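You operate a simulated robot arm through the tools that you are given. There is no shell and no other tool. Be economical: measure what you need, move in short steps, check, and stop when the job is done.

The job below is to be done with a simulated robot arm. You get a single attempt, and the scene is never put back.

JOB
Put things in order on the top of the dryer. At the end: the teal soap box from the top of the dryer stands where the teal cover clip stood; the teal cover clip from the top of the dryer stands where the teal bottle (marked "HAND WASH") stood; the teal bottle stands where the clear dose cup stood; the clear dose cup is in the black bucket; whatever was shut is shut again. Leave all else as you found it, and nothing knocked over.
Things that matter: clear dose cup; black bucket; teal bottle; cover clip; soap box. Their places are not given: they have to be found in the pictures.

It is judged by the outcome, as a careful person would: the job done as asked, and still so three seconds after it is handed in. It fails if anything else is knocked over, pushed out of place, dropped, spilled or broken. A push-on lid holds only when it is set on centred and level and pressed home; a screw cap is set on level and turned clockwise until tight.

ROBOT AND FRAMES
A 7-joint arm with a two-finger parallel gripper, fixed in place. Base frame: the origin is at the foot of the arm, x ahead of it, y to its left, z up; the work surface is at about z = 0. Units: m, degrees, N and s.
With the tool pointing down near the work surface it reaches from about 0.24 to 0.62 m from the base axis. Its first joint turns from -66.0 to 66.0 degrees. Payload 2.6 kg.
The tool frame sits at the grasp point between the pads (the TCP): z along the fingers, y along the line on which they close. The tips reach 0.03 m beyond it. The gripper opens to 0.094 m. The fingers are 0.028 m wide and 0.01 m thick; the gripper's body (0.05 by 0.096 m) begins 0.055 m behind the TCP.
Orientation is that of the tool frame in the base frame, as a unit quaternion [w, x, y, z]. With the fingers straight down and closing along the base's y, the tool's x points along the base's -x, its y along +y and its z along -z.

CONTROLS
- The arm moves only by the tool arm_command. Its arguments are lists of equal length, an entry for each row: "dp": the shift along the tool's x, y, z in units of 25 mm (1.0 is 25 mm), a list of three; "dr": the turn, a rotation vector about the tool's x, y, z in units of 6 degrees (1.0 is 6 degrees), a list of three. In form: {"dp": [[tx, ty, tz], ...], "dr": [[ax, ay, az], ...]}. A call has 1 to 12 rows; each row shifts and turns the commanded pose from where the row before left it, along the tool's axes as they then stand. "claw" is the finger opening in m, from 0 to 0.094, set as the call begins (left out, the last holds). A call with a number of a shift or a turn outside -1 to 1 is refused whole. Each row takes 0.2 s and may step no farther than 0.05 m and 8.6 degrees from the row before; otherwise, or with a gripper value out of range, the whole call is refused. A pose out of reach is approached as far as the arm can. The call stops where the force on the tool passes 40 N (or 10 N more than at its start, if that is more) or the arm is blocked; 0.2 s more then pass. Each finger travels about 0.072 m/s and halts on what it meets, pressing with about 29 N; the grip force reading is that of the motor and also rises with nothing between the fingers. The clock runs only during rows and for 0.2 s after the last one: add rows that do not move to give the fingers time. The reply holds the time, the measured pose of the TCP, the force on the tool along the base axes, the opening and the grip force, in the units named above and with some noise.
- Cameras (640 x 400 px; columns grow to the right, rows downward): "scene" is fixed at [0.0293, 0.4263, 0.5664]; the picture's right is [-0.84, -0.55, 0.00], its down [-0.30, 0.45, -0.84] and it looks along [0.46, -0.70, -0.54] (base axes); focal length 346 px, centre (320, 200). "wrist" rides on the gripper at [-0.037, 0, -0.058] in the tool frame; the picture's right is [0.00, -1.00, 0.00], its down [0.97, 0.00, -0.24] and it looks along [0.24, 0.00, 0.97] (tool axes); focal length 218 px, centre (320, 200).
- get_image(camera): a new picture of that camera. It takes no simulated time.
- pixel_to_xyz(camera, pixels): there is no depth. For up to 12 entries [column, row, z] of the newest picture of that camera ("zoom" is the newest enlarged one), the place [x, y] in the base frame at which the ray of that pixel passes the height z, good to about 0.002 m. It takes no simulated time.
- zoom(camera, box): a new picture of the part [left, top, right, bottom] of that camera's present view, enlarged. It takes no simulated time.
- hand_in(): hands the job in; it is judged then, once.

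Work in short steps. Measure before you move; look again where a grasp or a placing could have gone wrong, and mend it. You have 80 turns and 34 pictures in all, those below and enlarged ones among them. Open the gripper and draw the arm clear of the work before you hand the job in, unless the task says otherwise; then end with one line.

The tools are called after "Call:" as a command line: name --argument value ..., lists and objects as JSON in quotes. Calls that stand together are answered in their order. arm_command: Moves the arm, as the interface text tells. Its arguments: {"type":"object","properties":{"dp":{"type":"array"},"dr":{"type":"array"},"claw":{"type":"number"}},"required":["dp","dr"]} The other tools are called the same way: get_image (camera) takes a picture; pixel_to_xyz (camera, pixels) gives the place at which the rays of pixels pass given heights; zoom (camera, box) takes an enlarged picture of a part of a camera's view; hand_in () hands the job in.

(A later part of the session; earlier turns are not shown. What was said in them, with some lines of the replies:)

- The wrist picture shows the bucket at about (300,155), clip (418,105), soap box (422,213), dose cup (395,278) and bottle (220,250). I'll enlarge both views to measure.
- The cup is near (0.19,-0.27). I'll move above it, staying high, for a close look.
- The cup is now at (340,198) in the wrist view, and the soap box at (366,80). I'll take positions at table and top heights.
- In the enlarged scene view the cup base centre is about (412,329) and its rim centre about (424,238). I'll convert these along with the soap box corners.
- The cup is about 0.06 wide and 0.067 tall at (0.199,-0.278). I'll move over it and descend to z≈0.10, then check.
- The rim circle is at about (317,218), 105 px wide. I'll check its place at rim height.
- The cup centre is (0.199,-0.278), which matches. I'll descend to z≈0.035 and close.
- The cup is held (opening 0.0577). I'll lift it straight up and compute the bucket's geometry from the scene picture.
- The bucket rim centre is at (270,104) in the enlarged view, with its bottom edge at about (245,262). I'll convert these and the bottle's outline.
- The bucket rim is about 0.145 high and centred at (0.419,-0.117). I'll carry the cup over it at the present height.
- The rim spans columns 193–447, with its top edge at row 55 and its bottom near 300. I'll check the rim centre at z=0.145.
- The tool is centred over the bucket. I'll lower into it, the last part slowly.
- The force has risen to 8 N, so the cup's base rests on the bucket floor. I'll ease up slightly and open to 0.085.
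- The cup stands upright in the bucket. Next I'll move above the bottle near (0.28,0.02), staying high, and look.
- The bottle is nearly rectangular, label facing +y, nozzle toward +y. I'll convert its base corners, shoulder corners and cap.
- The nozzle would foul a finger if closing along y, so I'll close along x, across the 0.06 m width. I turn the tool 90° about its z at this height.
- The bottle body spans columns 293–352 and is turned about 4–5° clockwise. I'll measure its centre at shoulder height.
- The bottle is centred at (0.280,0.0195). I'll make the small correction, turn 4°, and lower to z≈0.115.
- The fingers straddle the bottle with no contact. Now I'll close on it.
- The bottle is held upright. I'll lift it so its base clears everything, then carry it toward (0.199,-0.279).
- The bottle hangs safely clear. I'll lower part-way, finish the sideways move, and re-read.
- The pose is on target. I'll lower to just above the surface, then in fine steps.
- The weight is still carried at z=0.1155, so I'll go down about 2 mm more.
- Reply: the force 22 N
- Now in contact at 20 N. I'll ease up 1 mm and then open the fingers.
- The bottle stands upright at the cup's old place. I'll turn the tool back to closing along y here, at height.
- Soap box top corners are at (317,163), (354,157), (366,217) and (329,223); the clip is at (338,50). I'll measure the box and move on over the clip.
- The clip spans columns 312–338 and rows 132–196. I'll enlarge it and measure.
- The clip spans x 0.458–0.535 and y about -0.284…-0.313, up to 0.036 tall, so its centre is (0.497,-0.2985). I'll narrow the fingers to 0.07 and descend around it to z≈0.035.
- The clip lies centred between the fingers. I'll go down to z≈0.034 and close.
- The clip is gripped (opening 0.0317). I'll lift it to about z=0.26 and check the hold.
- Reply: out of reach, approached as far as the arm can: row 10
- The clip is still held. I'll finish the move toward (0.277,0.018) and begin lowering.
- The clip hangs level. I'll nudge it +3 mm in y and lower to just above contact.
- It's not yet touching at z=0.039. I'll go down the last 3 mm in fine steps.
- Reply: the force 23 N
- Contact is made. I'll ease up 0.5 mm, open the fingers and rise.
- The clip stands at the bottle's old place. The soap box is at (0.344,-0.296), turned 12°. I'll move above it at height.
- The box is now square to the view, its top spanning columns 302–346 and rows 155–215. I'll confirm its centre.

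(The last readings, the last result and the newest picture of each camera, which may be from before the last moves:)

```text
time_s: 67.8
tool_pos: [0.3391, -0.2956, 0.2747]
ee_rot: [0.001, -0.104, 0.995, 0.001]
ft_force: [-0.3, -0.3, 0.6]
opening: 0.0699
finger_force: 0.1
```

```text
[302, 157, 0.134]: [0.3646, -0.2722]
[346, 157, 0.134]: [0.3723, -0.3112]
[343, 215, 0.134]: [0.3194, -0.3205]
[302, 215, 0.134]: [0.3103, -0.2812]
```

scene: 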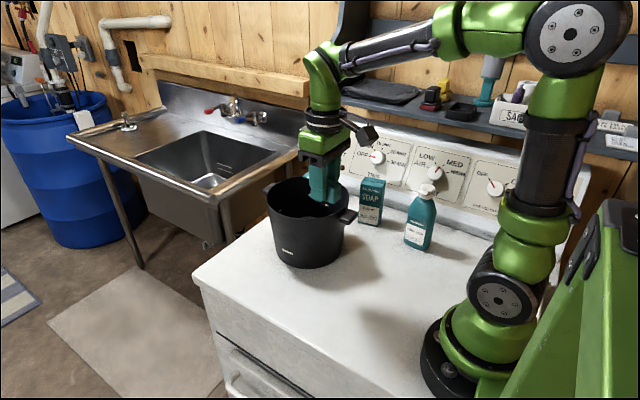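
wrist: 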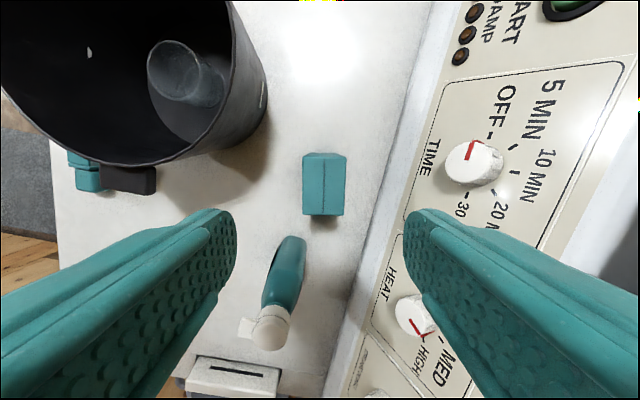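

The box centre is (0.343,-0.296). I'll correct by 4 mm and descend to z≈0.09.

Call:
arm_command --dp '[[-0.15, -0.05, 0], [0, 0, 1], [0, 0, 1], [0, 0, 1], [0, 0, 1], [0, 0, 1], [0, 0, 1], [0, 0, 0.9], [0, 0, 0.5], [0, 0, 0]]' --dr '[[0, 0, 0], [0, 0, 0], [0, 0, 0], [0, 0, 0], [0, 0, 0], [0, 0, 0], [0, 0, 0], [0, 0, 0], [0, 0, 0], [0, 0, 0]]'

Call:
arm_command --dp '[[0, 0, 0], [0, 0, 0], [0, 0, 0], [0, 0, 0], [0, 0, 0]]' --dr '[[0, 0, 0], [0, 0, 0], [0, 0, 0], [0, 0, 0], [0, 0, 0]]' --claw 0.02

```text
time_s: 70.0
tool_pos: [0.3473, -0.2938, 0.0867]
ee_rot: [-0.001, -0.104, 0.995, 0.001]
ft_force: [-0.3, 0.2, 0.6]
opening: 0.0702
finger_force: 0.1
```

```text
time_s: 71.2
tool_pos: [0.3482, -0.2941, 0.0872]
ee_rot: [0.001, -0.102, 0.995, 0.0]
ft_force: [0.4, -1.4, 1.4]
opening: 0.0459
finger_force: 28.9
```

The opening of 0.046 shows the box is deeper and shorter than I guessed, centred about 9 mm short of the TCP in x. I'll lift 3 cm and check.

Call:
arm_command --dp '[[0, 0, -0.4], [0, 0, -0.5], [0, 0, -0.5], [0, 0, 0], [0, 0, 0]]' --dr '[[0, 0, 0], [0, 0, 0], [0, 0, 0], [0, 0, 0], [0, 0, 0]]'

Call:
zoom --camera "scene" --box '[310, 130, 450, 260]'

```text
time_s: 72.4
tool_pos: [0.3461, -0.2934, 0.1221]
ee_rot: [0.001, -0.103, 0.995, 0.0]
ft_force: [-0.6, -0.3, -1.8]
opening: 0.0461
finger_force: 28.8
```

```text
3.08 times, centred on (380, 195) of scene
```

zoom: 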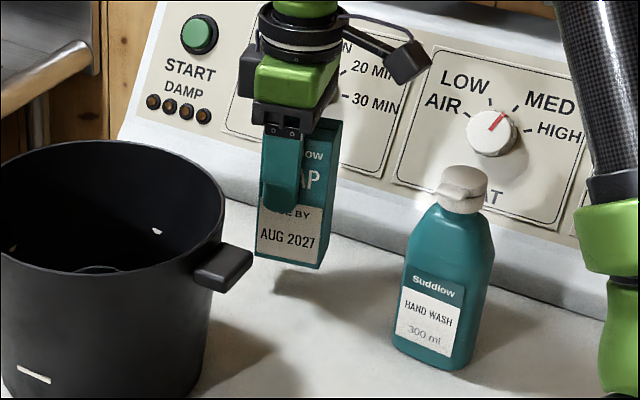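

The box hangs level. I'll carry it in +x to TCP (0.505,-0.296).

Call:
arm_command --dp '[[-0.88, -0.2, 0], [-0.88, -0.2, 0], [-0.88, -0.2, 0], [-0.88, -0.2, 0], [-0.88, -0.2, 0], [-0.88, -0.2, 0], [-0.88, -0.2, 0], [0, 0, 0], [0, 0, 0]]' --dr '[[0, 0, 0], [0, 0, 0], [0, 0, 0], [0, 0, 0], [0, 0, 0], [0, 0, 0], [0, 0, 0], [0, 0, 0], [0, 0, 0]]'

```text
time_s: 74.4
tool_pos: [0.5041, -0.2973, 0.1225]
ee_rot: [0.0, -0.104, 0.995, 0.0]
ft_force: [0.0, 0.2, -3.3]
opening: 0.0462
finger_force: 29.1
```

On target. I'll lower to just above the placing height, z≈0.09.

Call:
arm_command --dp '[[0, 0, 0.5], [0, 0, 0.5], [0, 0, 0.25], [0, 0, 0.06], [0, 0, 0]]' --dr '[[0, 0, 0], [0, 0, 0], [0, 0, 0], [0, 0, 0], [0, 0, 0]]'

Call:
arm_command --dp '[[0, 0, 0.05], [0, 0, 0], [0, 0, 0]]' --dr '[[0, 0, 0], [0, 0, 0], [0, 0, 0]]'

```text
time_s: 75.6
tool_pos: [0.5017, -0.2979, 0.0899]
ee_rot: [0.001, -0.104, 0.995, 0.001]
ft_force: [-0.2, 0.2, -2.2]
opening: 0.0462
finger_force: 29.3
```

```text
time_s: 76.4
tool_pos: [0.5029, -0.2998, 0.0884]
ee_rot: [0.0, -0.103, 0.995, -0.001]
ft_force: [-0.3, 0.5, -2.2]
opening: 0.0461
finger_force: 29.2
```

The weight is still carried. I'll take another 1.5 mm down.

Call:
arm_command --dp '[[0, 0, 0.04], [0, 0, 0.03], [0, 0, 0], [0, 0, 0]]' --dr '[[0, 0, 0], [0, 0, 0], [0, 0, 0], [0, 0, 0]]'

```text
time_s: 77.4
tool_pos: [0.5035, -0.2972, 0.0873]
ee_rot: [0.001, -0.104, 0.995, 0.0]
ft_force: [-2.1, -1.4, 4.7]
opening: 0.0463
finger_force: 28.8
```

Contact is made (+5 N). I'll open to 0.075 and rise straight up.

Call:
arm_command --dp '[[0, 0, 0], [0, 0, 0], [0, 0, 0], [0, 0, 0]]' --dr '[[0, 0, 0], [0, 0, 0], [0, 0, 0], [0, 0, 0]]' --claw 0.075

Call:
arm_command --dp '[[0, 0, -0.5], [0, 0, -1], [0, 0, -1], [0, 0, -1], [0, 0, -1], [0, 0, -1], [0, 0, -0.9], [0, 0, 0]]' --dr '[[0, 0, 0], [0, 0, 0], [0, 0, 0], [0, 0, 0], [0, 0, 0], [0, 0, 0], [0, 0, 0], [0, 0, 0]]'

Call:
get_image --camera "wrist"

```text
time_s: 78.4
tool_pos: [0.5048, -0.2977, 0.0888]
ee_rot: [0.001, -0.104, 0.995, 0.0]
ft_force: [-0.1, -0.4, 0.0]
opening: 0.0753
finger_force: 0.1
```

```text
time_s: 80.2
tool_pos: [0.5025, -0.2873, 0.2445]
ee_rot: [0.001, -0.105, 0.994, 0.0]
ft_force: [-1.0, 0.3, -0.3]
opening: 0.0752
finger_force: 0.1
out of reach, approached as far as the arm can: row 7
```

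```text
5 pictures are left
```

wrist: 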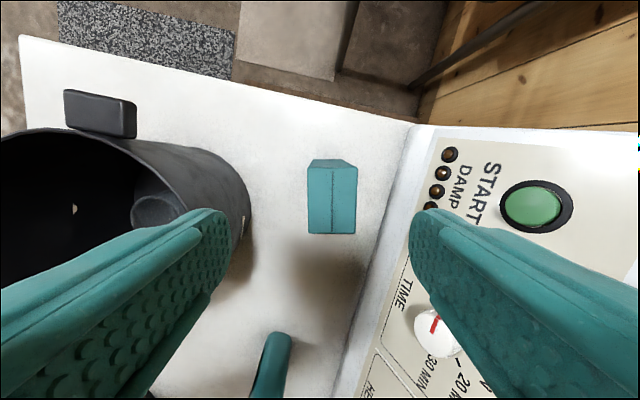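

The soap box stands upright. I'll check its centre and draw the arm back to a clear spot.

Call:
pixel_to_xyz --camera "wrist" --pixels '[[332, 200, 0.105], [332, 159, 0], [307, 168, 0.105], [355, 233, 0.105]]'

Call:
arm_command --dp '[[0.5, 0.9, 0], [0.5, 0.9, 0], [0.5, 0.9, 0], [0.5, 0.9, -0.5], [0.5, 0.9, -0.5], [0.5, 0.9, -0.5], [0, 0.5, -0.5], [0, 0, 0]]' --dr '[[0, 0, 1], [0, 0, 1], [0, 0, 0], [0, 0, 0], [0, 0, 0], [0, 0, 0], [0, 0, 0], [0, 0, 0]]' --claw 0.094

Call:
get_image --camera "wrist"

Call:
get_image --camera "scene"

```text
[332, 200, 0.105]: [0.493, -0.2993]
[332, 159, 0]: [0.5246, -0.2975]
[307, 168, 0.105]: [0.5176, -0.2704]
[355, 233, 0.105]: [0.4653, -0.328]
```

```text
time_s: 82.0
tool_pos: [0.5052, -0.1855, 0.331]
ee_rot: [0.001, 0.001, 1.0, 0.0]
ft_force: [-0.2, -0.4, 0.3]
opening: 0.0939
finger_force: 0.0
out of reach, approached as far as the arm can: row 1, 2, 3, 4, 5, 6
```

```text
4 pictures are left
```

wrist: 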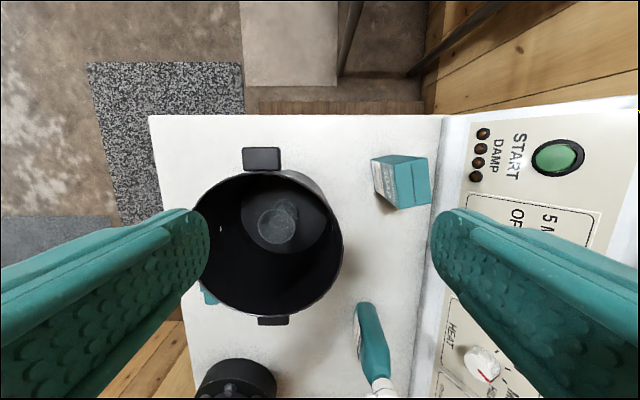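

```text
3 pictures are left
```

scene: 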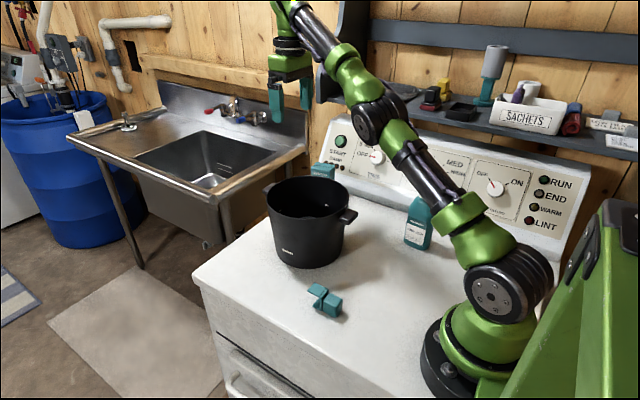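

Everything shows in its place: the soap box at about (0.493,-0.299), the clip and bottle upright, the cup in the bucket, and the open gripper well clear. I'm handing in.

Call:
hand_in

```text
The job is handed in.
```

I handed the job in with the clear dose cup upright in the black bucket, the bottle where the cup stood, the clip where the bottle stood and the soap box about 4 mm from where the clip stood; nothing had been opened or knocked over.
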